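You operate a simulated robot arm through the tools that you are given. There is no shell and no other tool. Be economical: measure what you need, move in short steps, check, and stop when the job is done.

You are at the controls of a simulated robot arm. One attempt, no reset.

JOB
Take the grey wheel chock from the top of the carton bench and put it on the lower shelf of the blue trolley. Take the white block and leave it in the grey crate on the top of the carton bench. Take the tray from the top of the wall bench and put it on the middle shelf of the wooden trolley. Put the roll on the top of the wall bench away on the upper shelf of the green rack. Take the socket wrench from the top of the square bench and leave it on top of the green cover there. Put the filter on the top of the square bench away on the top of the sump bench. Put the 60 bush from the end of the bench with the gear pump in the old bay of the two-bay tray and the 70 bush on the top of the square bench. Put the cap on the top of the right bench away on the bench top before the wooden blocks. Put the round block on the top of the blue tank. Any order will do.

Only the result counts: the job must be done as asked and must still hold three seconds after the hand-in. Knocking over, shifting, dropping, spilling or breaking anything else fails it. Lids that push on must go on centred and level and be pressed home; caps that screw on are set level and turned clockwise until they are tight.

ROBOT AND FRAMES
A 6-joint arm with a fingered hand on a trunk, on a base that drives. Base frame: it is fixed to the floor where the robot stands at the start and does not move with it; the origin is under the middle of the robot, x ahead of it, y to its left, z up. Lengths are in m, angles in rad, forces in N, time in s.
With the tool pointing down near the work surface it reaches from about 0.24 to 0.56 m from the robot's upright axis, wherever it stands. Its first joint turns from -2.897 to 2.897 rad. Places, roughly: Old bay of the two-bay tray (16x15 cm) [-5.98, -0.74, 0.88]; bench top before the wooden blocks (60x18 cm) [-2.98, -3.5, 0.8]; bush [-5.5, -0.5, 1]; cap (9x13x5 cm) [-5.6, 0.8, 0.9]; cover (17x12x5 cm) [-3.3, -0.9, 0.9]; crate (33x22x13 cm) [0.5, -0.7, 0.9]; filter (4x4x15 cm) [-3.4, -0.6, 0.9]; lower shelf of the blue trolley [-3.2, 0.3, 0.7]; middle shelf of the wooden trolley [4.4, -1.7, 0.8]; roll (7x7x16 cm) [-0.4, -3.5, 1]; round block (6x6x5 cm) [-0.6, 5.6, 0.9]; socket wrench [-3.5, -1.25, 1]; top of the blue tank [0.4, 3, 0.7]; top of the square bench [-3.3, -1, 0.9]; top of the sump bench [-14.6, 8.3, 0.8]; tray (36x19x5 cm) [0.6, -3.5, 0.9]; upper shelf of the green rack [-14.7, 13.9, 1]; wheel chock [0.5, -0.25, 1]; white block (6x5x9 cm) [0.4, -0.9, 0.9]. Payload 3.1 kg.
The tool frame sits at the grasp point between the pads (the TCP): z along the fingers, y along the line on which they close. The tips reach 0.022 m beyond it. Largest opening 0.132 m; the body of the gripper starts 0.06 m behind the TCP. The gripper is a hand of 4 fingers: y runs from the thumb to the fingers, the wrist lies at [0, 0, -0.218] in the tool frame, and closing takes about 1.5 s.
Orientation is told as [roll, pitch, yaw] about the base's x, y, z axes, in that order, counted from this pose: with the fingers straight down and closing along the base's y, the tool's x points along the base's -x, its y along +y and its z along -z.

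CONTROLS
- The arm moves only by the tool move_arm. Its argument "series" is a list of rows, each a list of 7 numbers: the finger opening in cm, from 0 to 13.2, then the shift along the base's x, y, z in cm, then the turn, a rotation vector about the base's x, y, z in rad. In form: [[fingers, dx, dy, dz, ax, ay, az], ...]. A call has 1 to 8 rows; each row is the pose to reach, as a shift and turn from the pose commanded when the call began. Rows are played at 5 a second. More than 0.05 m and 0.15 rad between two rows, or a gripper value outside its range, and nothing of the call is played. Where a pose cannot be reached the arm comes as near as it can. A force on the tool above 40 N (or 10 N above the force at the start of the call, whichever is more), or a blocked arm, ends the call early, and 0.2 s more pass. The fingers move at their own pace (about 0.153 m/s each) and stop on an object; they squeeze with about 33 N. The grip force told is the motor's: it shows also when the fingers shut on nothing. Time passes only in rows, and 0.2 s behind the last, so rows that repeat a pose let the fingers close. The reply holds the time, the measured pose of the TCP, the force on the tool along the base axes, the opening and the grip force, in the units named above and with some noise, with the torque about the TCP (base axes, N m) and any sound that the robot's microphone picked up.
- Cameras (640 x 400 px; columns grow to the right, rows downward): "scene" is now at [0.0039, 0.1215, 1.5965]; the picture's right is [-0.54, -0.84, 0.00], its down [-0.66, 0.42, -0.62] and it looks along [0.52, -0.33, -0.79] (base axes); focal length 256 px, centre (320, 200). "wrist" rides on the gripper at [0.053, -0.053, -0.084] in the tool frame; the picture's right is [0.71, 0.71, 0.00], its down [-0.53, 0.53, -0.67] and it looks along [-0.47, 0.47, 0.74] (tool axes); focal length 247 px, centre (320, 200). There is no depth. A picture from a camera that has moved, and an enlarged one, comes with that camera's place and axes in the base frame and with its lens. The place of the scene camera against the robot may be out by one fixed shift of up to 0.018 m in any direction.
- camera(camera): a new picture of that camera. No time passes.
- raise_lower(by): slides the trunk up (or, below 0, down) by that many m; the arm and the scene camera ride with it, the base frame stays. It gives what a move gives, with no picture.
- roll_base(legs): drives the robot by 1 to 6 legs, each [ahead, left, turn to the left] in m, m and rad, along the robot's own axes; the way and the turn of a leg run together, so that a leg with both is an arc; at most 1.5 m and 3.142 rad a leg. The arm and the cameras ride along, it lands a little off, and it stops where it bumps. It gives what a move gives.
- preshape(shape): the hand has 4 fingers and takes this shape, open, in about a second: jaw (thumb against the fingers, like two jaws); tri (thumb and two fingers); tip (a fingertip pinch); poke (one finger out to press); point (the index stretched); flat (the hand flat); cup (the hand cupped); fist (a fist). The gripper value then closes the fingers along that shape, each until it touches; the sizes above hold for jaw. It gives what a move gives, with no picture.
- pan_tilt(pan, tilt): turns the head with the scene camera to pan (to the left, within 2.705 rad either way) and tilt (down, from -0.506 to 1.204), counted from straight ahead of the robot. It gives what a move gives.
- zoom(camera, box): a new picture of the part [left, top, right, bottom] of that camera's present view, enlarged. No time passes.
- finish_job(): hands the job in; it is judged then, once.

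Work in short steps. Places have to be worked out from the pictures, the camera data and where the tool is seen: move nearer, look again, correct. Check each grasp and each placing, and mend what went wrong. You have 525 turns and 292 pictures in all, those below and enlarged ones among them. Open the gripper and draw the arm clear of the work before you hand the job in, unless the task says otherwise.

The tools are called by a JSON object that holds its "name" and its "arguments". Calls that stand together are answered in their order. move_arm: Moves the arm, as the interface text tells. Its arguments: {"type":"object","properties":{"series":{"type":"array","items":{"type":"array","items":{"type":"number"}}}},"required":["series"]} The other tools are called the same way: raise_lower (by) slides the trunk up or down; preshape (shape) gives the hand a shape; roll_base (legs) drives the base; pan_tilt (pan, tilt) turns the head that bears the scene camera; camera (camera) takes a picture; zoom (camera, box) takes an enlarged picture of a part of a camera's view; finish_job () hands the job in.

At the start:

```text
t: 0.0
position: [0.2403, -0.2012, 1.2159]
ee_rot: [-0.001, 0.0, 0.0]
contact_force: [0.0, 0.4, -0.5]
wrist_torque: [-0.01, -0.01, 0.02]
width: 0.1319
gripper_force: 0.1
shape: jaw
trunk travel left (down, up): [-0.275, 0.111]
robot x, y, heading: [0.0028, -0.0008, 0.002]
head pan, tilt: [-0.567, 0.902]
```

scene: 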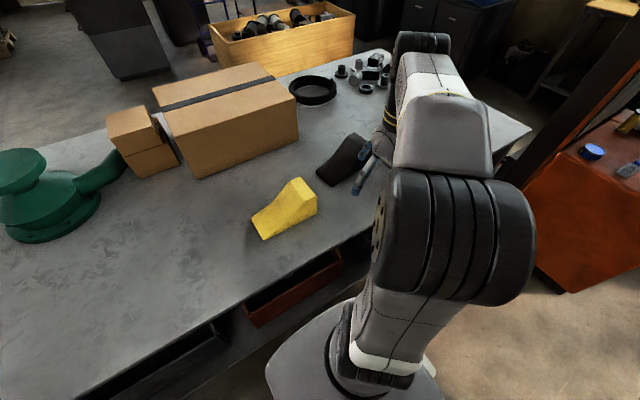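
wrist: 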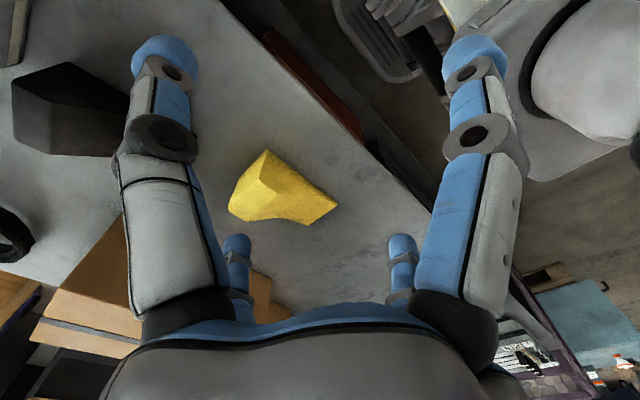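

I see the dark chock near [0.55,-0.34] beside the yellow one, with the arm hiding the crate. I'll turn the head to look right.

{"name": "pan_tilt", "arguments": {"pan": -1.1, "tilt": 0.7}}

{"name": "camera", "arguments": {"camera": "scene"}}

```text
t: 0.9
position: [0.2399, -0.2021, 1.2162]
ee_rot: [0.002, 0.001, 0.001]
contact_force: [0.3, 0.7, 0.0]
wrist_torque: [-0.01, 0.0, -0.03]
width: 0.1321
gripper_force: 0.1
shape: jaw
trunk travel left (down, up): [-0.275, 0.111]
robot x, y, heading: [0.0017, -0.0003, -0.004]
head pan, tilt: [-1.1, 0.7]
```

```text
289 pictures are left
camera scene: at [-0.021, 0.0864, 1.6128], right [-0.89, -0.45, 0.0], down [-0.29, 0.57, -0.76], along [0.35, -0.68, -0.64], focal length 256 px, centre (320, 200)
```

scene: 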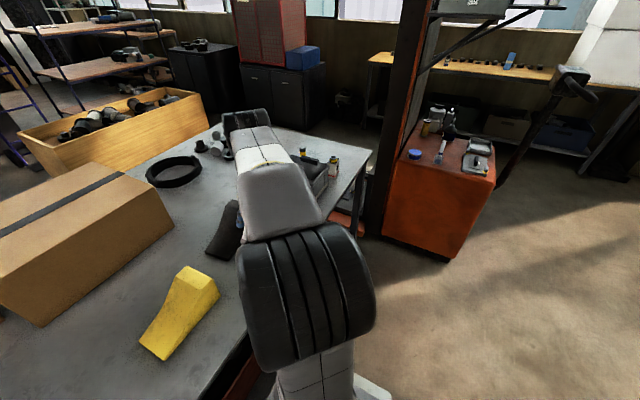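

Bench edge is at about x=0.26 and the chock near [0.55,-0.34]; I'll slide right 0.36 m to bring it straight ahead and look again.

{"name": "roll_base", "arguments": {"legs": [[0, -0.36, 0]]}}

{"name": "camera", "arguments": {"camera": "wrist"}}

{"name": "camera", "arguments": {"camera": "scene"}}

```text
t: 3.3
position: [0.2426, -0.5597, 1.2153]
ee_rot: [0.0, 0.001, 0.008]
contact_force: [0.2, -0.2, -0.4]
wrist_torque: [-0.05, 0.03, 0.0]
width: 0.1322
gripper_force: 0.0
shape: jaw
trunk travel left (down, up): [-0.275, 0.111]
robot x, y, heading: [0.003, -0.3595, 0.011]
head pan, tilt: [-1.1, 0.7]
```

```text
288 pictures are left
camera wrist: at [0.1894, -0.6146, 1.2995], right [-0.71, 0.7, 0.0], down [0.52, 0.53, 0.67], along [0.47, 0.48, -0.74], focal length 247 px, centre (320, 200)
```

wrist: 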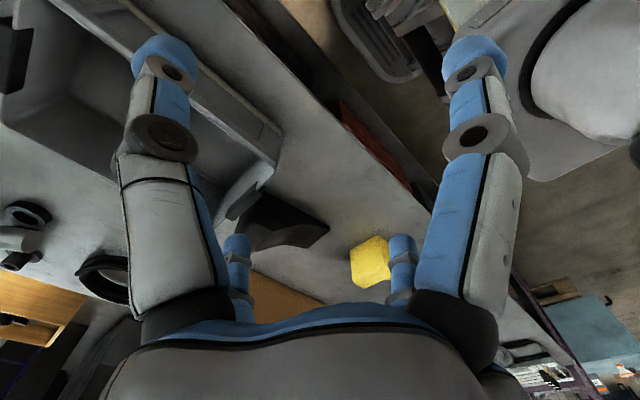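

```text
287 pictures are left
camera scene: at [-0.0204, -0.2741, 1.6129], right [-0.89, -0.46, 0.0], down [-0.3, 0.57, -0.76], along [0.35, -0.68, -0.64], focal length 256 px, centre (320, 200)
```

scene: 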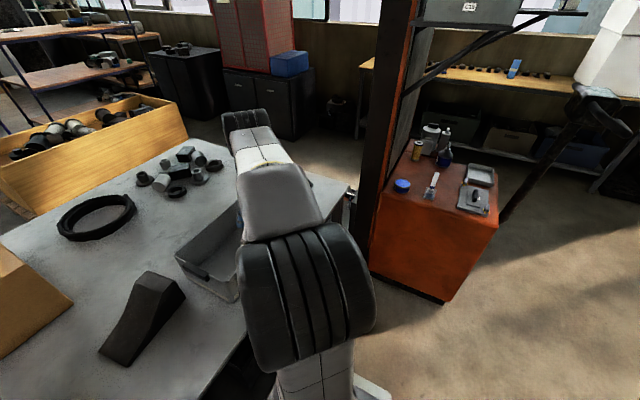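

The crate is behind the arm. I'll slide further right to y≈-0.8 and swing the arm left to open the view.

{"name": "roll_base", "arguments": {"legs": [[0, -0.42, 0]]}}

{"name": "move_arm", "arguments": {"series": [[13.2, 1, 5, 0, 0, 0, 0], [13.2, 2, 10, 0, 0, 0, 0], [13.2, 3, 15, 0, 0, 0, 0], [13.2, 4, 20, 0, 0, 0, 0], [13.2, 4, 25, 0, 0, 0, 0], [13.2, 4, 30, 0, 0, 0, 0], [13.2, 4, 34, 0, 0, 0, 0], [13.2, 4, 38, 0, 0, 0, 0]]}}

{"name": "camera", "arguments": {"camera": "wrist"}}

{"name": "camera", "arguments": {"camera": "scene"}}

```text
t: 5.8
position: [0.2502, -0.977, 1.2158]
ee_rot: [0.0, 0.001, 0.017]
contact_force: [0.3, 0.2, -0.3]
wrist_torque: [0.01, 0.03, -0.04]
width: 0.1319
gripper_force: 0.0
shape: jaw
trunk travel left (down, up): [-0.275, 0.111]
robot x, y, heading: [0.0035, -0.7822, 0.02]
head pan, tilt: [-1.1, 0.7]
```

```text
refused: row 1 steps farther than a row can; nothing moved
```

```text
286 pictures are left
camera wrist: at [0.1968, -1.0325, 1.2995], right [-0.72, 0.7, 0.0], down [0.52, 0.53, 0.67], along [0.46, 0.48, -0.74], focal length 247 px, centre (320, 200)
```

wrist: 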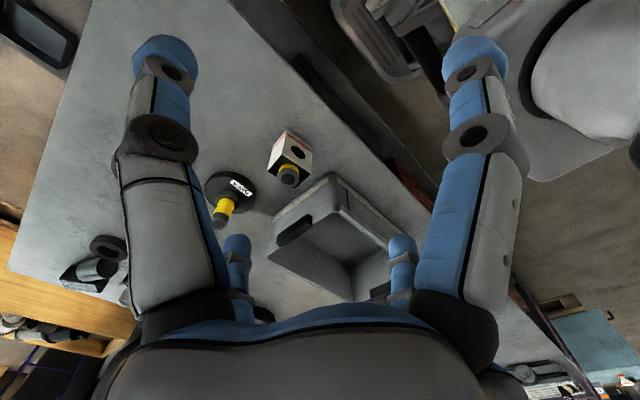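

```text
285 pictures are left
camera scene: at [-0.0162, -0.6942, 1.6129], right [-0.88, -0.47, 0.0], down [-0.3, 0.57, -0.76], along [0.36, -0.68, -0.64], focal length 256 px, centre (320, 200)
```

scene: 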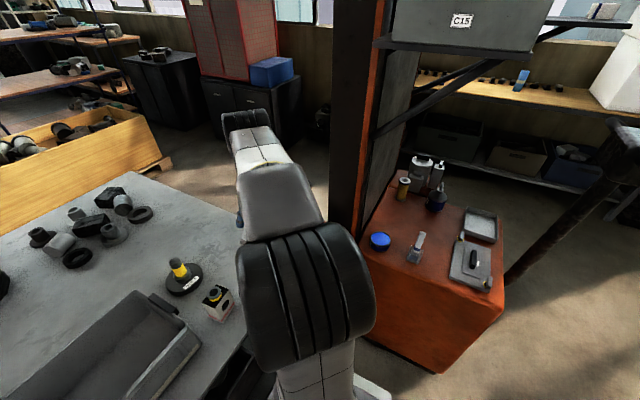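

The white block (yellow-capped) triangulates to about [0.41,-0.885], top ≈0.95. I move over it for a closer look.

{"name": "move_arm", "arguments": {"series": [[13.2, 4, 2, -1, 0, 0, 0], [13.2, 8, 4, -3, 0, 0, 0], [13.2, 12, 5, -5, 0, 0, 0], [13.2, 14, 5, -8, 0, 0, 0], [13.2, 14, 5, -10, 0, 0, 0]]}}

{"name": "camera", "arguments": {"camera": "wrist"}}

{"name": "camera", "arguments": {"camera": "scene"}}

```text
t: 7.0
position: [0.3905, -0.9244, 1.1156]
ee_rot: [0.001, 0.001, 0.017]
contact_force: [-0.7, 0.2, -0.6]
wrist_torque: [-0.05, 0.02, -0.01]
width: 0.132
gripper_force: 0.0
shape: jaw
trunk travel left (down, up): [-0.275, 0.111]
robot x, y, heading: [0.0059, -0.78, 0.022]
head pan, tilt: [-1.1, 0.7]
```

```text
284 pictures are left
camera wrist: at [0.3372, -0.9797, 1.1992], right [-0.72, 0.7, 0.0], down [0.52, 0.54, 0.67], along [0.47, 0.48, -0.74], focal length 247 px, centre (320, 200)
```

wrist: 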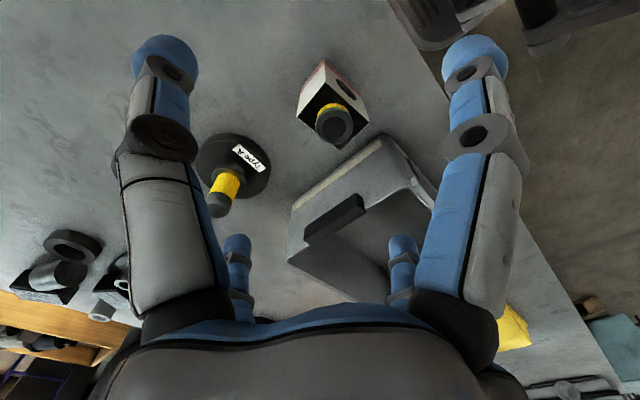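

```text
283 pictures are left
camera scene: at [-0.0161, -0.6932, 1.6129], right [-0.88, -0.47, 0.0], down [-0.3, 0.57, -0.76], along [0.36, -0.68, -0.64], focal length 256 px, centre (320, 200)
```

scene: 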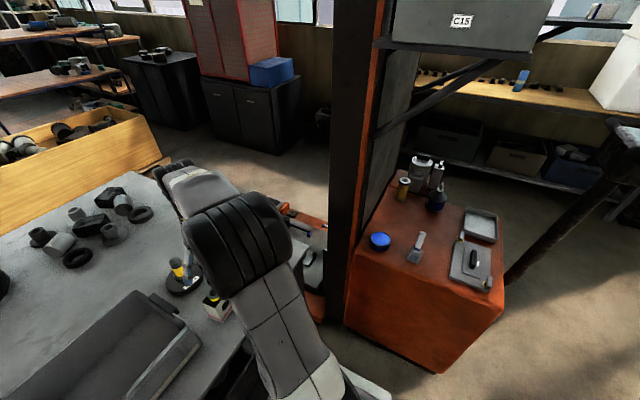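

The block is nearly axis-aligned at about [0.41,-0.883], close to the crate. I zoom to see the crate rim and inside.

{"name": "zoom", "arguments": {"camera": "wrist", "box": [180, 30, 480, 310]}}

{"name": "zoom", "arguments": {"camera": "scene", "box": [0, 200, 320, 400]}}

```text
1.43 times, centred on (330, 170) of wrist
camera zoom: at [0.3372, -0.9797, 1.1992], right [-0.72, 0.7, 0.0], down [0.52, 0.54, 0.67], along [0.47, 0.48, -0.74], focal length 353 px, centre (306, 243)
```

zoom: 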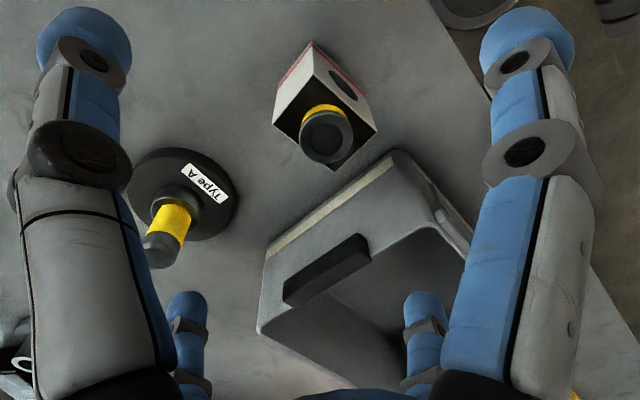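

```text
2.00 times, centred on (160, 300) of scene
camera zoom: at [-0.0161, -0.6932, 1.6129], right [-0.88, -0.47, 0.0], down [-0.3, 0.57, -0.76], along [0.36, -0.68, -0.64], focal length 512 px, centre (640, 0)
```

zoom: 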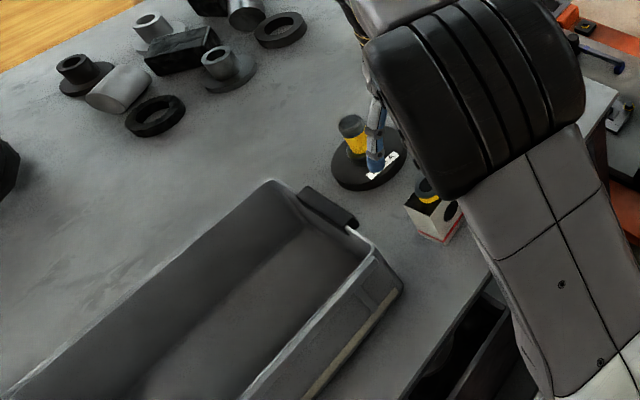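

The crate runs along y, is empty, with a bar handle near the block, so I'll grip the block along x. Turning the hand -90° above it.

{"name": "move_arm", "arguments": {"series": [[13.2, 0.5, 1, 0, 0, 0, -0.15], [13.2, 1, 2, 0, 0, 0, -0.3], [13.2, 1.5, 3, 0, 0, 0, -0.45], [13.2, 2, 4, 0, 0, 0, -0.6], [13.2, 2, 4, 0, 0, 0, -0.75], [13.2, 2, 4, 0, 0, 0, -0.9], [13.2, 2, 4, 0, 0, 0, -1.05], [13.2, 2, 4, 0, 0, 0, -1.2]]}}

{"name": "move_arm", "arguments": {"series": [[13.2, 0, 0, 0, 0, 0, -0.15], [13.2, 0, 0, 0, 0, 0, -0.3], [13.2, 0, 0, 0, 0, 0, -0.35]]}}

{"name": "camera", "arguments": {"camera": "wrist"}}

```text
t: 8.8
position: [0.4108, -0.8851, 1.1155]
ee_rot: [0.0, -0.002, -1.185]
contact_force: [0.3, 0.0, -0.5]
wrist_torque: [0.0, 0.01, -0.02]
width: 0.1318
gripper_force: 0.0
shape: jaw
trunk travel left (down, up): [-0.275, 0.111]
robot x, y, heading: [0.0029, -0.78, 0.02]
head pan, tilt: [-1.1, 0.7]
```

```text
t: 9.6
position: [0.4091, -0.887, 1.1156]
ee_rot: [0.0, 0.0, -1.536]
contact_force: [-0.5, -0.6, -0.2]
wrist_torque: [-0.02, -0.03, 0.0]
width: 0.1318
gripper_force: 0.1
shape: jaw
trunk travel left (down, up): [-0.275, 0.111]
robot x, y, heading: [0.0064, -0.7786, 0.016]
head pan, tilt: [-1.1, 0.7]
```

```text
280 pictures are left
camera wrist: at [0.3539, -0.8365, 1.1993], right [0.68, 0.73, 0.0], down [0.54, -0.51, 0.67], along [0.49, -0.46, -0.74], focal length 247 px, centre (320, 200)
```

wrist: 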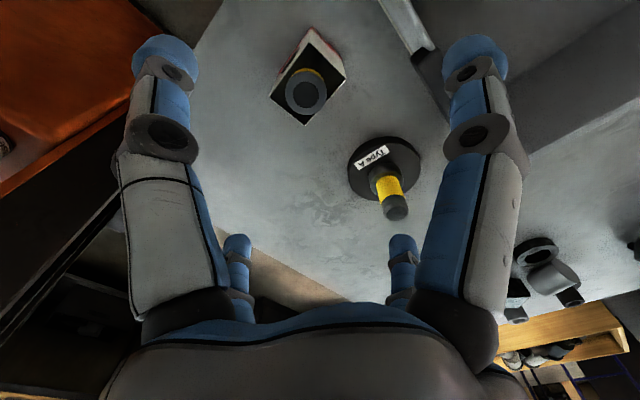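

Stereo puts the knob top at [0.40,-0.897,0.977], so the bench is near 0.885. I descend to TCP z≈0.93 and close along x.

{"name": "move_arm", "arguments": {"series": [[13.2, -0.5, -1.1, -4, 0, 0, 0], [13.2, -0.5, -1.1, -8, 0, 0, 0], [13.2, -0.5, -1.1, -12, 0, 0, 0], [13.2, -0.5, -1.1, -15, 0, 0, 0], [13.2, -0.5, -1.1, -17, 0, 0, 0], [13.2, -0.5, -1.1, -18.5, 0, 0, 0], [13.2, -0.5, -1.1, -18.5, 0, 0, 0]]}}

{"name": "camera", "arguments": {"camera": "wrist"}}

```text
t: 11.2
position: [0.4046, -0.9004, 0.9305]
ee_rot: [0.001, 0.0, -1.533]
contact_force: [-0.2, 0.1, -0.1]
wrist_torque: [0.0, 0.03, -0.03]
width: 0.1319
gripper_force: 0.0
shape: jaw
trunk travel left (down, up): [-0.275, 0.111]
robot x, y, heading: [0.0054, -0.7811, 0.02]
head pan, tilt: [-1.1, 0.7]
```

```text
279 pictures are left
camera wrist: at [0.3476, -0.8492, 1.0146], right [0.68, 0.73, 0.0], down [0.55, -0.51, 0.67], along [0.49, -0.45, -0.74], focal length 247 px, centre (320, 200)
```

wrist: 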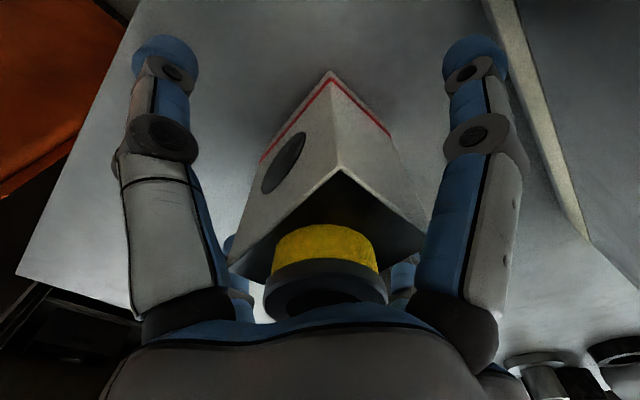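

The block sits between the fingers; closing.

{"name": "move_arm", "arguments": {"series": [[0, 0, 0, 0, 0, 0, 0], [0, 0, 0, 0, 0, 0, 0], [0, 0, 0, 0, 0, 0, 0], [0, 0, 0, 0, 0, 0, 0], [0, 0, 0, 0, 0, 0, 0], [0, 0, 0, 0, 0, 0, 0], [0, 0, 0, 0, 0, 0, 0], [0, 0, 0, 0, 0, 0, 0]]}}

{"name": "camera", "arguments": {"camera": "wrist"}}

```text
t: 13.0
position: [0.4041, -0.8996, 0.9309]
ee_rot: [0.001, 0.0, -1.533]
contact_force: [-0.1, -1.8, -0.2]
wrist_torque: [-0.03, 0.01, 0.01]
width: 0.0445
gripper_force: 33.1
shape: jaw
trunk travel left (down, up): [-0.275, 0.111]
robot x, y, heading: [0.0062, -0.7807, 0.014]
head pan, tilt: [-1.1, 0.7]
```

```text
278 pictures are left
camera wrist: at [0.348, -0.8494, 1.0147], right [0.68, 0.73, 0.0], down [0.55, -0.51, 0.67], along [0.49, -0.45, -0.74], focal length 247 px, centre (320, 200)
```

wrist: 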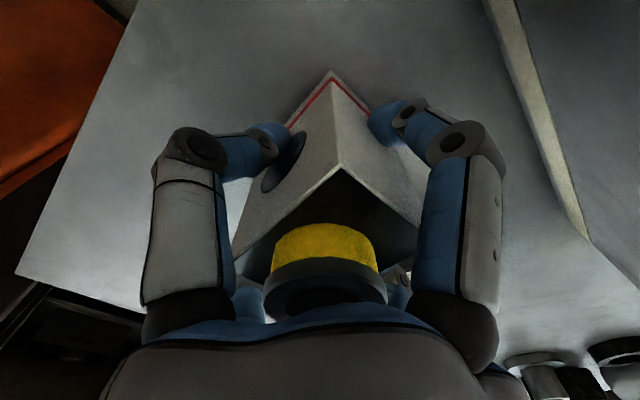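

Gripped (4.5 cm). Lifting 20 cm.

{"name": "move_arm", "arguments": {"series": [[0, 0, 0, 4, 0, 0, 0], [0, 0, 0, 8, 0, 0, 0], [0, 0, 0, 12, 0, 0, 0], [0, 0, 0, 16, 0, 0, 0], [0, 0, 0, 20, 0, 0, 0], [0, 2.5, 3.5, 20, 0, 0, 0], [0, 5, 7, 20, 0, 0, 0]]}}

{"name": "move_arm", "arguments": {"series": [[0, 1, 4, 0, 0, 0, 0], [0, 2, 8, 0, 0, 0, 0], [0, 3, 12, 0, 0, 0, 0]]}}

{"name": "camera", "arguments": {"camera": "wrist"}}

{"name": "camera", "arguments": {"camera": "scene"}}

```text
t: 14.6
position: [0.4557, -0.8302, 1.1305]
ee_rot: [-0.001, 0.0, -1.535]
contact_force: [1.5, -0.1, -4.1]
wrist_torque: [0.0, -0.01, 0.01]
width: 0.0443
gripper_force: 33.2
shape: jaw
trunk travel left (down, up): [-0.275, 0.111]
robot x, y, heading: [0.0049, -0.7801, 0.016]
head pan, tilt: [-1.1, 0.7]
```

```text
t: 15.4
position: [0.4859, -0.7097, 1.1269]
ee_rot: [-0.002, -0.001, -1.533]
contact_force: [-0.7, 0.9, -4.2]
wrist_torque: [-0.04, 0.0, -0.03]
width: 0.0443
gripper_force: 32.4
shape: jaw
trunk travel left (down, up): [-0.275, 0.111]
robot x, y, heading: [0.0068, -0.78, 0.016]
head pan, tilt: [-1.1, 0.7]
```

```text
277 pictures are left
camera wrist: at [0.4304, -0.6595, 1.2116], right [0.68, 0.73, 0.0], down [0.55, -0.51, 0.67], along [0.49, -0.46, -0.74], focal length 247 px, centre (320, 200)
```

wrist: 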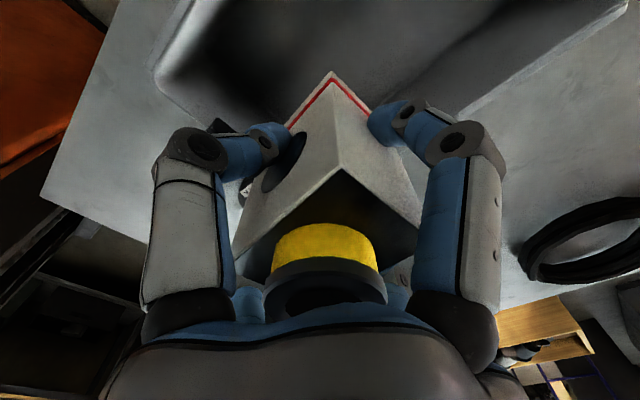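

```text
276 pictures are left
camera scene: at [-0.0148, -0.6917, 1.6128], right [-0.88, -0.47, 0.0], down [-0.3, 0.57, -0.77], along [0.36, -0.68, -0.64], focal length 256 px, centre (320, 200)
```

scene: 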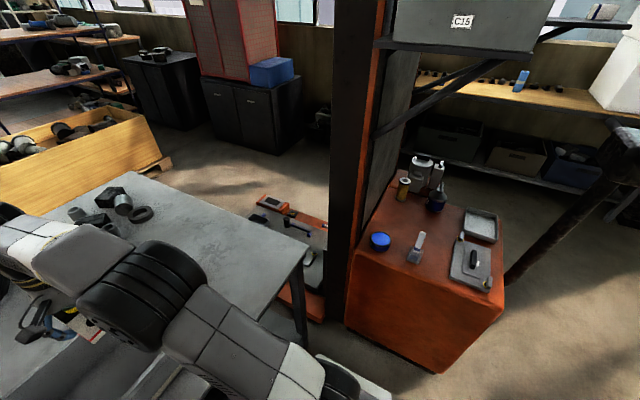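

Crate interior spans x≈0.39–0.57, y≥-0.784; the block at [0.486,-0.71] is well inside. I lower it to the floor of the crate.

{"name": "move_arm", "arguments": {"series": [[0, -0.3, 2, -4, 0, 0, 0], [0, -0.5, 3, -8, 0, 0, 0], [0, -0.5, 3, -12, 0, 0, 0], [0, -0.5, 3, -15, 0, 0, 0], [0, -0.5, 3, -17, 0, 0, 0], [0, -0.5, 3, -18, 0, 0, 0], [0, -0.5, 3, -18.7, 0, 0, 0]]}}

{"name": "camera", "arguments": {"camera": "wrist"}}

```text
t: 17.0
position: [0.4802, -0.6767, 0.9421]
ee_rot: [0.0, 0.0, -1.534]
contact_force: [-0.1, 0.0, -4.8]
wrist_torque: [-0.04, 0.04, 0.0]
width: 0.0441
gripper_force: 32.8
shape: jaw
trunk travel left (down, up): [-0.275, 0.111]
robot x, y, heading: [0.0052, -0.783, 0.016]
head pan, tilt: [-1.1, 0.7]
```

```text
275 pictures are left
camera wrist: at [0.4243, -0.6268, 1.0259], right [0.68, 0.73, 0.0], down [0.55, -0.51, 0.67], along [0.49, -0.45, -0.74], focal length 247 px, centre (320, 200)
```

wrist: 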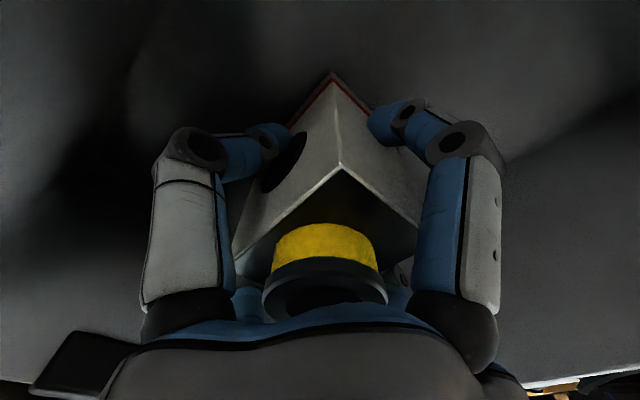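

Not yet touching (force is just weight). Lowering in small steps until contact.

{"name": "move_arm", "arguments": {"series": [[0, 0, 0, -0.4, 0, 0, 0], [0, 0, 0, -0.8, 0, 0, 0], [0, 0, 0, -1.1, 0, 0, 0]]}}

```text
t: 17.8
position: [0.4802, -0.6777, 0.935]
ee_rot: [0.003, 0.002, -1.532]
contact_force: [-1.4, 1.7, 15.0]
wrist_torque: [0.1, 0.18, 0.0]
width: 0.0443
gripper_force: 33.2
shape: jaw
trunk travel left (down, up): [-0.275, 0.111]
robot x, y, heading: [0.0039, -0.7785, 0.018]
head pan, tilt: [-1.1, 0.7]
```

Contact at 0.935. I release (to 8 cm) and rise.

{"name": "move_arm", "arguments": {"series": [[8, 0, 0, 0.4, 0, 0, 0], [8, 0, 0, 0.4, 0, 0, 0], [8, 0, 0, 0.4, 0, 0, 0], [8, 0, 0, 3, 0, 0, 0], [8, 0, 0, 7, 0, 0, 0], [8, 0, 0, 11, 0, 0, 0], [8, 0, 0, 15, 0, 0, 0], [8, 0, 0, 19, 0, 0, 0]]}}

{"name": "camera", "arguments": {"camera": "wrist"}}

```text
t: 19.6
position: [0.4771, -0.6791, 1.1263]
ee_rot: [-0.001, 0.0, -1.533]
contact_force: [-0.8, -0.1, -0.2]
wrist_torque: [0.03, -0.02, 0.03]
width: 0.0794
gripper_force: 0.0
shape: jaw
trunk travel left (down, up): [-0.275, 0.111]
robot x, y, heading: [0.0056, -0.7787, 0.02]
head pan, tilt: [-1.1, 0.7]
```

```text
274 pictures are left
camera wrist: at [0.423, -0.6293, 1.2096], right [0.68, 0.73, 0.0], down [0.55, -0.51, 0.67], along [0.49, -0.45, -0.74], focal length 247 px, centre (320, 200)
```

wrist: 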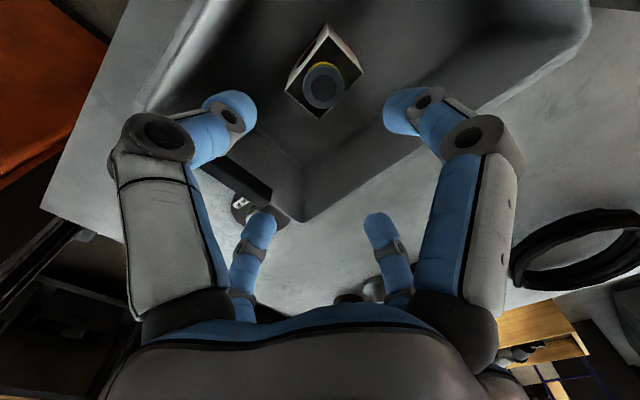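

Block stands in the crate. Now I slide back left to face the chock.

{"name": "roll_base", "arguments": {"legs": [[0, 0.42, 0]]}}

{"name": "camera", "arguments": {"camera": "wrist"}}

{"name": "camera", "arguments": {"camera": "scene"}}

```text
t: 22.2
position: [0.4738, -0.2712, 1.1243]
ee_rot: [0.0, 0.0, -1.534]
contact_force: [-0.4, 0.0, -0.7]
wrist_torque: [-0.01, 0.02, -0.04]
width: 0.0793
gripper_force: 0.1
shape: jaw
trunk travel left (down, up): [-0.275, 0.111]
robot x, y, heading: [0.0011, -0.372, 0.008]
head pan, tilt: [-1.1, 0.7]
```

```text
273 pictures are left
camera wrist: at [0.4173, -0.2217, 1.2086], right [0.68, 0.73, 0.0], down [0.54, -0.51, 0.67], along [0.49, -0.46, -0.74], focal length 247 px, centre (320, 200)
```

wrist: 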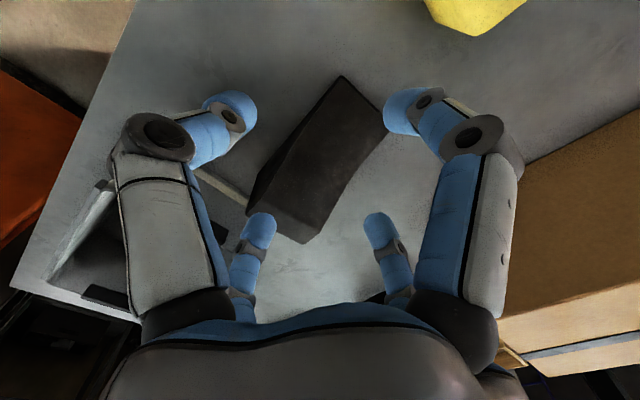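

```text
272 pictures are left
camera scene: at [-0.0224, -0.2847, 1.6128], right [-0.88, -0.47, 0.0], down [-0.3, 0.57, -0.77], along [0.36, -0.68, -0.64], focal length 256 px, centre (320, 200)
```

scene: 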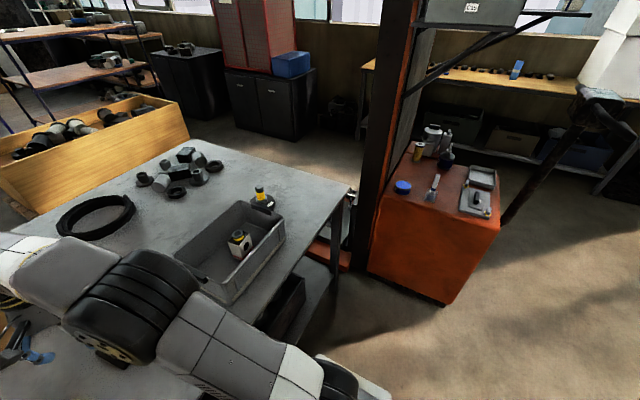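

The chock spans x≈0.50–0.61, y≈-0.26…-0.45, tall end toward the crate, tilted ~7°. I move over its heavier half with the hand open.

{"name": "move_arm", "arguments": {"series": [[13.2, 3, -3, 0, 0, 0, 0.03], [13.2, 6, -6, 0, 0, 0, 0.06], [13.2, 8, -9, -1, 0, 0, 0.09], [13.2, 8.6, -11, -4, 0, 0, 0.09], [13.2, 8.6, -11, -7, 0, 0, 0.09]]}}

{"name": "camera", "arguments": {"camera": "wrist"}}

```text
t: 23.4
position: [0.5547, -0.3834, 1.0523]
ee_rot: [0.001, 0.0, -1.446]
contact_force: [-0.5, 1.0, 0.3]
wrist_torque: [0.0, -0.01, 0.02]
width: 0.1319
gripper_force: 0.1
shape: jaw
out of reach, approached as far as the arm can: row 2, 3, 4, 5
trunk travel left (down, up): [-0.275, 0.111]
robot x, y, heading: [-0.0006, -0.3707, 0.014]
head pan, tilt: [-1.1, 0.7]
```

```text
271 pictures are left
camera wrist: at [0.4946, -0.3387, 1.1363], right [0.61, 0.79, 0.0], down [0.59, -0.46, 0.67], along [0.53, -0.41, -0.74], focal length 247 px, centre (320, 200)
```

wrist: 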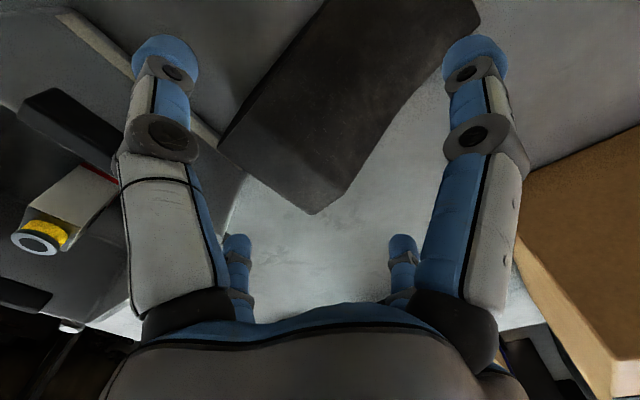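

The chock spans x 0.51–0.605 at the tall end (top ≈0.98); fingers straddle it. I descend to z≈0.93.

{"name": "move_arm", "arguments": {"series": [[13.2, 0.2, 0.8, -3, 0, 0, 0], [13.2, 0.2, 0.8, -6, 0, 0, 0], [13.2, 0.2, 0.8, -8.5, 0, 0, 0], [13.2, 0.2, 0.8, -10.5, 0, 0, 0], [13.2, 0.2, 0.8, -12, 0, 0, 0], [13.2, 0.2, 0.8, -12, 0, 0, 0]]}}

{"name": "camera", "arguments": {"camera": "wrist"}}

```text
t: 24.5
position: [0.5601, -0.3776, 0.9543]
ee_rot: [0.023, -0.01, -1.445]
contact_force: [-8.7, -3.3, 25.6]
wrist_torque: [-1.84, -0.42, -0.65]
width: 0.1319
gripper_force: 0.1
shape: jaw
trunk travel left (down, up): [-0.275, 0.111]
robot x, y, heading: [-0.0002, -0.3693, 0.013]
head pan, tilt: [-1.1, 0.7]
stopped in row 5: the force on the tool passed its limit at 48 N (the readings are from after the stop); the commanded pose is now the measured one
```

```text
270 pictures are left
camera wrist: at [0.4972, -0.3317, 1.0369], right [0.61, 0.79, 0.01], down [0.57, -0.45, 0.68], along [0.54, -0.41, -0.73], focal length 247 px, centre (320, 200)
```

wrist: 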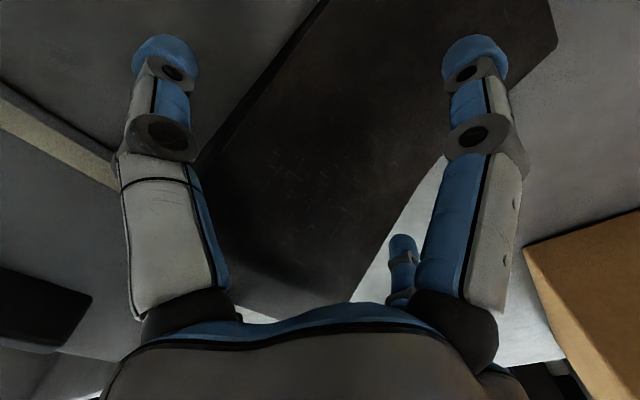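

The stop came from a finger about 7 cm toward -y landing on the chock: the four fingers stand radially. I rise and see what the other hand shapes look like.

{"name": "move_arm", "arguments": {"series": [[13.2, 0, 0, 3, 0, 0, 0], [13.2, 0, 0, 7, -0.02, 0.01, 0], [13.2, 0, 0, 10, -0.02, 0.01, 0]]}}

{"name": "preshape", "arguments": {"shape": "tip"}}

{"name": "camera", "arguments": {"camera": "wrist"}}

{"name": "preshape", "arguments": {"shape": "tri"}}

{"name": "camera", "arguments": {"camera": "wrist"}}

```text
t: 25.3
position: [0.5575, -0.3753, 1.0473]
ee_rot: [0.001, -0.025, -1.442]
contact_force: [0.4, 0.3, -0.9]
wrist_torque: [-0.04, 0.02, -0.02]
width: 0.1321
gripper_force: 0.0
shape: jaw
trunk travel left (down, up): [-0.275, 0.111]
robot x, y, heading: [-0.003, -0.3727, 0.014]
head pan, tilt: [-1.1, 0.7]
```

```text
t: 26.2
position: [0.5579, -0.3757, 1.0475]
ee_rot: [0.005, -0.027, -1.444]
contact_force: [0.0, -0.2, 0.2]
wrist_torque: [0.0, -0.02, 0.02]
width: 0.132
gripper_force: 0.1
shape: tip
trunk travel left (down, up): [-0.275, 0.111]
robot x, y, heading: [0.0008, -0.375, 0.014]
head pan, tilt: [-1.1, 0.7]
```

```text
269 pictures are left
camera wrist: at [0.497, -0.3279, 1.1303], right [0.61, 0.79, -0.02], down [0.58, -0.44, 0.68], along [0.53, -0.43, -0.73], focal length 247 px, centre (320, 200)
```

wrist: 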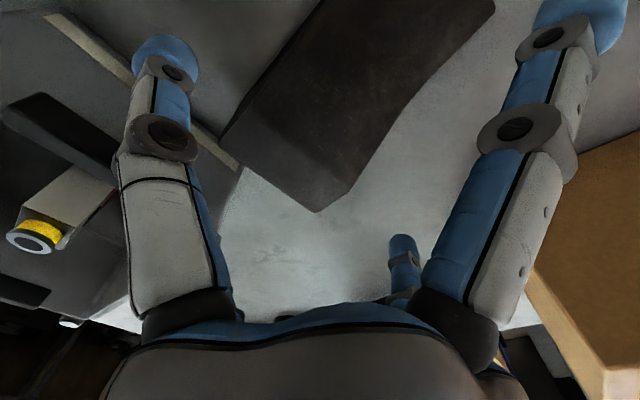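

```text
t: 27.1
position: [0.5581, -0.3745, 1.0482]
ee_rot: [0.004, -0.025, -1.444]
contact_force: [-0.6, -0.6, 0.5]
wrist_torque: [0.01, 0.01, -0.02]
width: 0.132
gripper_force: 0.1
shape: tri
trunk travel left (down, up): [-0.275, 0.111]
robot x, y, heading: [-0.0002, -0.3725, 0.016]
head pan, tilt: [-1.1, 0.7]
```

```text
268 pictures are left
camera wrist: at [0.497, -0.3279, 1.1302], right [0.61, 0.79, -0.02], down [0.58, -0.44, 0.68], along [0.53, -0.43, -0.73], focal length 247 px, centre (320, 200)
```

wrist: 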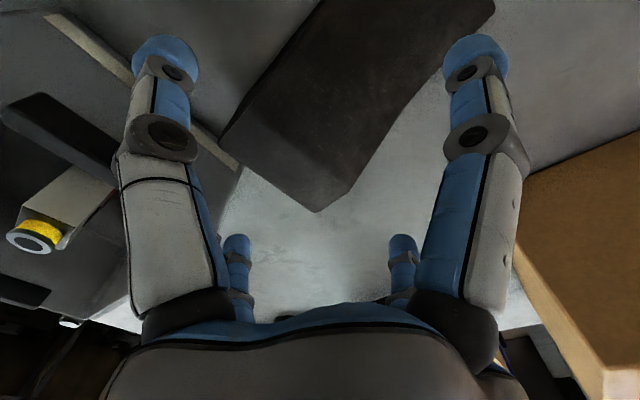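

In "tip" shape the side fingers splay outward, leaving thumb and opposite finger to pinch. I'll check the chock from the scene camera with that shape set.

{"name": "preshape", "arguments": {"shape": "tip"}}

{"name": "pan_tilt", "arguments": {"pan": -0.15, "tilt": 0.85}}

{"name": "camera", "arguments": {"camera": "scene"}}

```text
t: 28.0
position: [0.5575, -0.3755, 1.0475]
ee_rot: [0.004, -0.026, -1.442]
contact_force: [-0.4, -1.2, -0.1]
wrist_torque: [-0.03, 0.04, -0.01]
width: 0.1318
gripper_force: 0.0
shape: tip
trunk travel left (down, up): [-0.275, 0.111]
robot x, y, heading: [-0.0013, -0.3688, 0.014]
head pan, tilt: [-1.1, 0.7]
```

```text
t: 29.2
position: [0.5585, -0.3754, 1.0482]
ee_rot: [0.0, -0.027, -1.443]
contact_force: [-0.1, 0.0, 0.2]
wrist_torque: [0.02, 0.01, 0.02]
width: 0.1321
gripper_force: 0.0
shape: tip
trunk travel left (down, up): [-0.275, 0.111]
robot x, y, heading: [-0.0012, -0.3711, 0.017]
head pan, tilt: [-0.15, 0.85]
```

```text
267 pictures are left
camera scene: at [0.0156, -0.2213, 1.6006], right [-0.14, -0.99, 0.0], down [-0.74, 0.1, -0.66], along [0.65, -0.09, -0.75], focal length 256 px, centre (320, 200)
```

scene: 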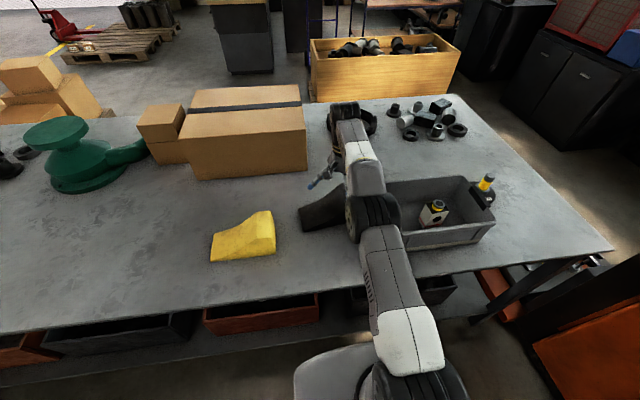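

I level the hand and descend guarded in "tip" shape, splayed fingers straddling the chock's length.

{"name": "move_arm", "arguments": {"series": [[13.2, 0.3, 0, -3, 0.026, 0.003, 0], [13.2, 0.3, 0, -6, 0.026, 0.003, 0], [13.2, 0.3, 0, -8, 0.026, 0.003, 0], [13.2, 0.3, 0, -9.5, 0.026, 0.003, 0], [13.2, 0.3, 0, -10.5, 0.026, 0.003, 0], [13.2, 0.3, 0, -11.5, 0.026, 0.003, 0]]}}

{"name": "camera", "arguments": {"camera": "wrist"}}

```text
t: 30.6
position: [0.564, -0.3755, 0.9414]
ee_rot: [0.016, -0.003, -1.443]
contact_force: [2.8, -1.8, 28.8]
wrist_torque: [-1.69, -0.12, 0.14]
width: 0.1319
gripper_force: 0.0
shape: tip
trunk travel left (down, up): [-0.275, 0.111]
robot x, y, heading: [-0.0011, -0.3739, 0.018]
head pan, tilt: [-0.15, 0.85]
```

```text
266 pictures are left
camera wrist: at [0.5018, -0.3299, 1.0237], right [0.61, 0.79, 0.01], down [0.58, -0.45, 0.68], along [0.54, -0.41, -0.74], focal length 247 px, centre (320, 200)
```

wrist: 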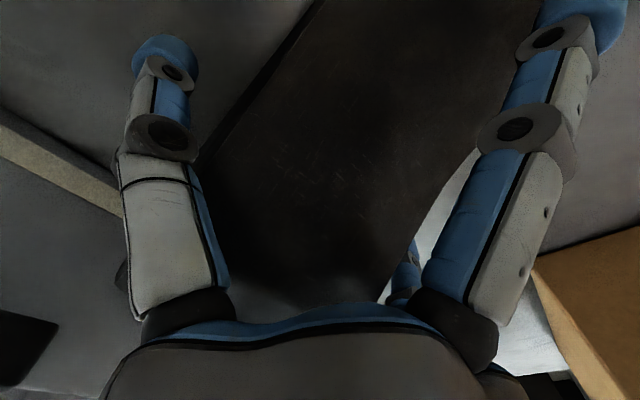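

The -y splayed finger still rides the tall end. I lift slightly, shift 3.5 cm toward the tall end, and descend again.

{"name": "move_arm", "arguments": {"series": [[13.2, 0, 0, 2.5, 0, 0, 0], [13.2, 0.2, -1.8, 3.5, 0, 0, 0], [13.2, 0.2, -3.7, 3.5, 0, 0, 0], [13.2, 0.2, -3.7, 1.5, 0, 0, 0], [13.2, 0.2, -3.7, 0, 0, 0, 0], [13.2, 0.2, -3.7, -1, 0, 0, 0], [13.2, 0.2, -3.7, -1.7, 0, 0, 0]]}}

{"name": "camera", "arguments": {"camera": "wrist"}}

```text
t: 31.9
position: [0.5692, -0.4117, 0.9431]
ee_rot: [0.027, -0.003, -1.444]
contact_force: [-9.0, 2.9, 22.6]
wrist_torque: [0.04, -0.71, 0.04]
width: 0.1312
gripper_force: 0.0
shape: tip
trunk travel left (down, up): [-0.275, 0.111]
robot x, y, heading: [-0.0033, -0.3715, 0.015]
head pan, tilt: [-0.15, 0.85]
stopped in row 6: the force on the tool passed its limit at 44 N (the readings are from after the stop); the commanded pose is now the measured one
```

```text
265 pictures are left
camera wrist: at [0.5056, -0.3666, 1.0247], right [0.61, 0.79, 0.02], down [0.57, -0.45, 0.69], along [0.55, -0.41, -0.73], focal length 247 px, centre (320, 200)
```

wrist: 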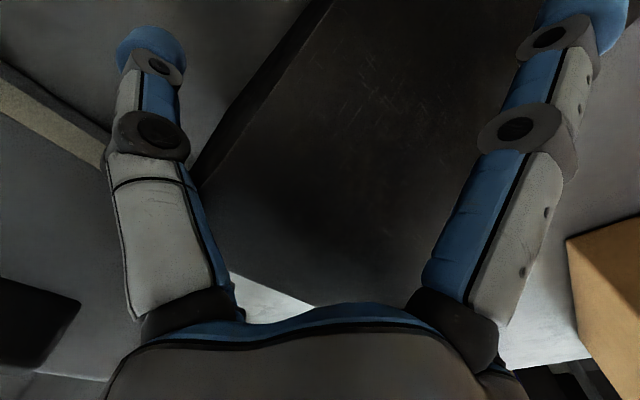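

The chock is wider (~11.5 cm) and more turned (≈11°) than judged, centre x≈0.578 at its thick half. I lift the hand and drive ahead 6 cm to reach it properly.

{"name": "move_arm", "arguments": {"series": [[13.2, 0, 0, 3, 0, 0, 0], [13.2, -1, 0, 7, 0.027, 0, 0], [13.2, -2, 0, 11, 0.027, 0, 0]]}}

{"name": "roll_base", "arguments": {"legs": [[0.07, -0.03, 0]]}}

{"name": "camera", "arguments": {"camera": "wrist"}}

```text
t: 32.7
position: [0.5498, -0.4122, 1.0486]
ee_rot: [0.024, 0.025, -1.445]
contact_force: [0.2, -0.3, -0.1]
wrist_torque: [0.01, 0.01, 0.0]
width: 0.1317
gripper_force: 0.0
shape: tip
trunk travel left (down, up): [-0.275, 0.111]
robot x, y, heading: [0.0032, -0.3713, 0.012]
head pan, tilt: [-0.15, 0.85]
```

```text
t: 33.8
position: [0.6044, -0.4337, 1.0474]
ee_rot: [0.023, 0.025, -1.436]
contact_force: [-0.6, 0.7, 0.2]
wrist_torque: [0.01, -0.03, 0.01]
width: 0.1317
gripper_force: 0.1
shape: tip
trunk travel left (down, up): [-0.275, 0.111]
robot x, y, heading: [0.0542, -0.3979, 0.02]
head pan, tilt: [-0.15, 0.85]
stopped in leg 1: the robot was blocked; the commanded pose is now the measured one
```

```text
264 pictures are left
camera wrist: at [0.5427, -0.3911, 1.1311], right [0.61, 0.79, 0.03], down [0.58, -0.47, 0.67], along [0.55, -0.39, -0.74], focal length 247 px, centre (320, 200)
```

wrist: 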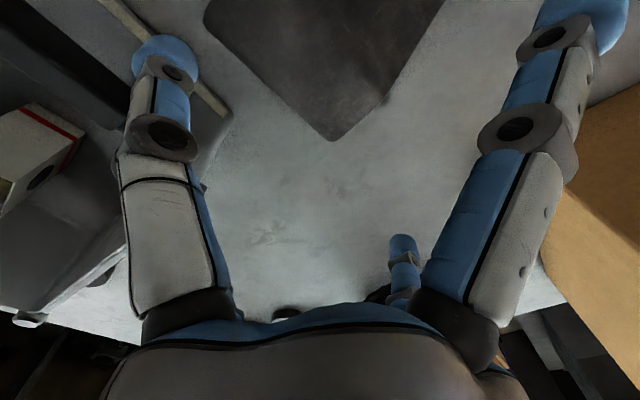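

Blocked at the bench edge with 5 cm gained. I retract the hand to see the chock freely from the scene camera and measure its width.

{"name": "move_arm", "arguments": {"series": [[13.2, -3, -3, 2, 0, 0, 0], [13.2, -6, -6, 4, 0, 0, 0], [13.2, -9, -9, 6, 0, 0, 0], [13.2, -12, -12, 8, 0, 0, 0], [13.2, -15, -15, 8, 0, 0, 0], [13.2, -18, -18, 8, 0, 0, 0], [13.2, -18, -22, 8, 0, 0, 0]]}}

{"name": "pan_tilt", "arguments": {"pan": -0.2, "tilt": 0.9}}

{"name": "zoom", "arguments": {"camera": "scene", "box": [160, 80, 480, 280]}}

{"name": "camera", "arguments": {"camera": "wrist"}}

```text
t: 35.4
position: [0.426, -0.6531, 1.1276]
ee_rot: [0.024, 0.024, -1.437]
contact_force: [0.1, -0.4, 0.3]
wrist_torque: [0.02, 0.02, -0.02]
width: 0.1317
gripper_force: 0.1
shape: tip
trunk travel left (down, up): [-0.275, 0.111]
robot x, y, heading: [0.0547, -0.3953, 0.023]
head pan, tilt: [-0.15, 0.85]
```

```text
t: 36.1
position: [0.4251, -0.6505, 1.1277]
ee_rot: [0.023, 0.025, -1.437]
contact_force: [-0.6, -0.3, 0.0]
wrist_torque: [0.02, -0.01, -0.02]
width: 0.1318
gripper_force: 0.1
shape: tip
trunk travel left (down, up): [-0.275, 0.111]
robot x, y, heading: [0.0582, -0.3964, 0.021]
head pan, tilt: [-0.201, 0.901]
```

```text
2.00 times, centred on (320, 180) of scene
camera zoom: at [0.0655, -0.2494, 1.5967], right [-0.18, -0.98, 0.0], down [-0.77, 0.14, -0.62], along [0.61, -0.11, -0.78], focal length 512 px, centre (320, 240)
```

zoom: 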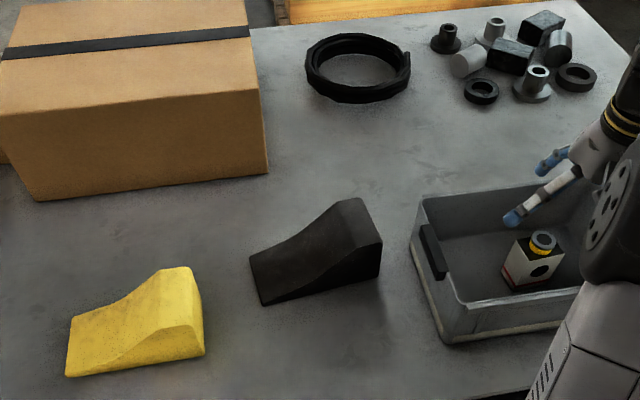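

```text
262 pictures are left
camera wrist: at [0.3629, -0.6085, 1.2117], right [0.61, 0.79, 0.03], down [0.58, -0.47, 0.67], along [0.55, -0.39, -0.74], focal length 247 px, centre (320, 200)
```

wrist: 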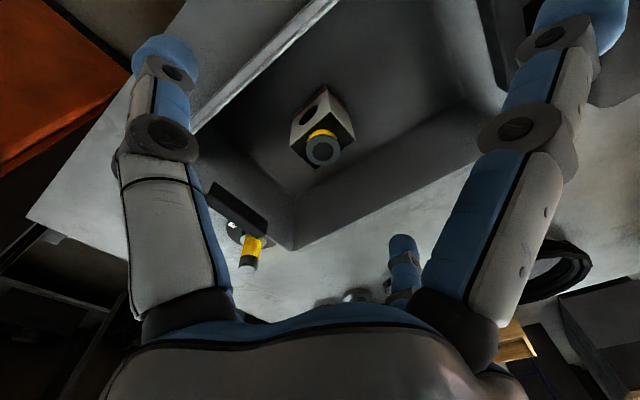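

Clear view: chock is ~9–10 cm wide, tall end flat-topped at z≈0.985 for y -0.37…-0.43, x 0.523–0.613; my last stop was the palm on its top. I'll grip the tall part higher: TCP ≈[0.568,-0.397,0.955].

{"name": "move_arm", "arguments": {"series": [[13.2, 2, 4, 0, -0.028, 0.019, 0], [13.2, 4, 8, 0, -0.028, 0.019, 0], [13.2, 6, 12, 0, -0.028, 0.019, 0], [13.2, 8, 16, 0, -0.028, 0.019, 0], [13.2, 10, 20, 0, -0.028, 0.019, 0], [13.2, 12, 23.5, -2, -0.028, 0.019, 0.02], [13.2, 14.3, 25.3, -4.5, -0.028, 0.019, 0.03], [13.2, 14.3, 25.3, -7, -0.028, 0.019, 0.03]]}}

{"name": "camera", "arguments": {"camera": "wrist"}}

{"name": "zoom", "arguments": {"camera": "scene", "box": [160, 80, 480, 280]}}

```text
t: 37.9
position: [0.5659, -0.4008, 1.057]
ee_rot: [0.0, 0.001, -1.408]
contact_force: [0.2, 0.1, 1.1]
wrist_torque: [0.01, -0.01, -0.02]
width: 0.1318
gripper_force: 0.1
shape: tip
trunk travel left (down, up): [-0.275, 0.111]
robot x, y, heading: [0.0535, -0.3981, 0.029]
head pan, tilt: [-0.201, 0.901]
```

```text
261 pictures are left
camera wrist: at [0.5039, -0.3576, 1.1414], right [0.58, 0.81, 0.0], down [0.6, -0.43, 0.67], along [0.54, -0.39, -0.74], focal length 247 px, centre (320, 200)
```

wrist: 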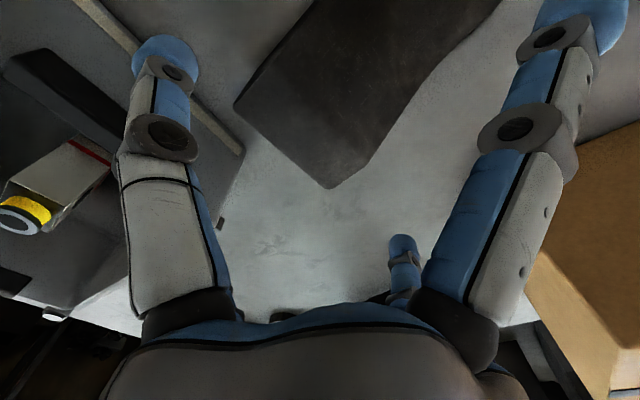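

```text
2.00 times, centred on (320, 180) of scene
camera zoom: at [0.0656, -0.2498, 1.5967], right [-0.18, -0.98, 0.0], down [-0.77, 0.14, -0.62], along [0.61, -0.11, -0.78], focal length 512 px, centre (320, 240)
```

zoom: 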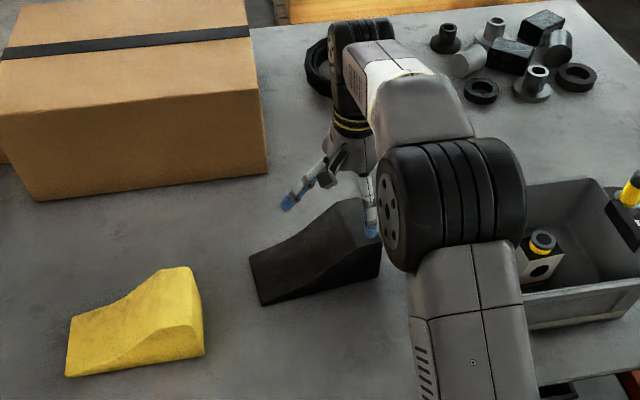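

Thumb projection suggests the chock sits slightly nearer than judged; I use x≈0.56 and descend guarded to z≈0.955.

{"name": "move_arm", "arguments": {"series": [[13.2, -0.6, 0, -3, 0, 0, 0], [13.2, -0.6, 0, -6, 0, 0, 0], [13.2, -0.6, 0, -8, 0, 0, 0], [13.2, -0.6, 0, -9.5, 0, 0, 0], [13.2, -0.6, 0, -10.2, 0, 0, 0]]}}

{"name": "camera", "arguments": {"camera": "wrist"}}

{"name": "zoom", "arguments": {"camera": "scene", "box": [240, 130, 400, 230]}}

```text
t: 39.1
position: [0.562, -0.4011, 0.9549]
ee_rot: [0.003, -0.001, -1.407]
contact_force: [2.0, 0.4, 2.7]
wrist_torque: [0.03, -0.13, -0.02]
width: 0.1319
gripper_force: 0.0
shape: tip
trunk travel left (down, up): [-0.275, 0.111]
robot x, y, heading: [0.0541, -0.3985, 0.026]
head pan, tilt: [-0.201, 0.901]
```

```text
259 pictures are left
camera wrist: at [0.4991, -0.3584, 1.0398], right [0.58, 0.81, 0.0], down [0.6, -0.43, 0.67], along [0.54, -0.39, -0.74], focal length 247 px, centre (320, 200)
```

wrist: 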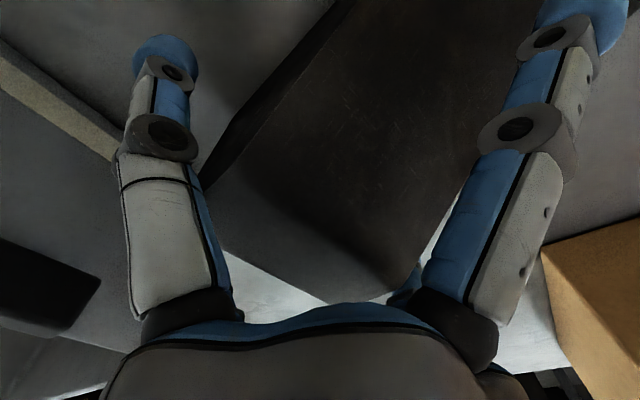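

```text
4.00 times, centred on (320, 180) of scene
camera zoom: at [0.0655, -0.2496, 1.5967], right [-0.18, -0.98, 0.0], down [-0.77, 0.14, -0.62], along [0.61, -0.11, -0.78], focal length 1024 px, centre (320, 280)
```

zoom: 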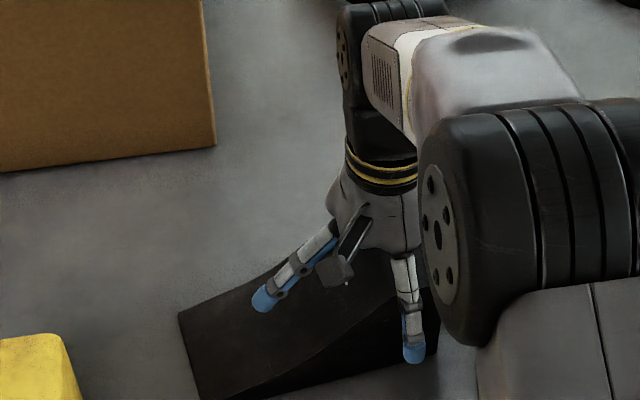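

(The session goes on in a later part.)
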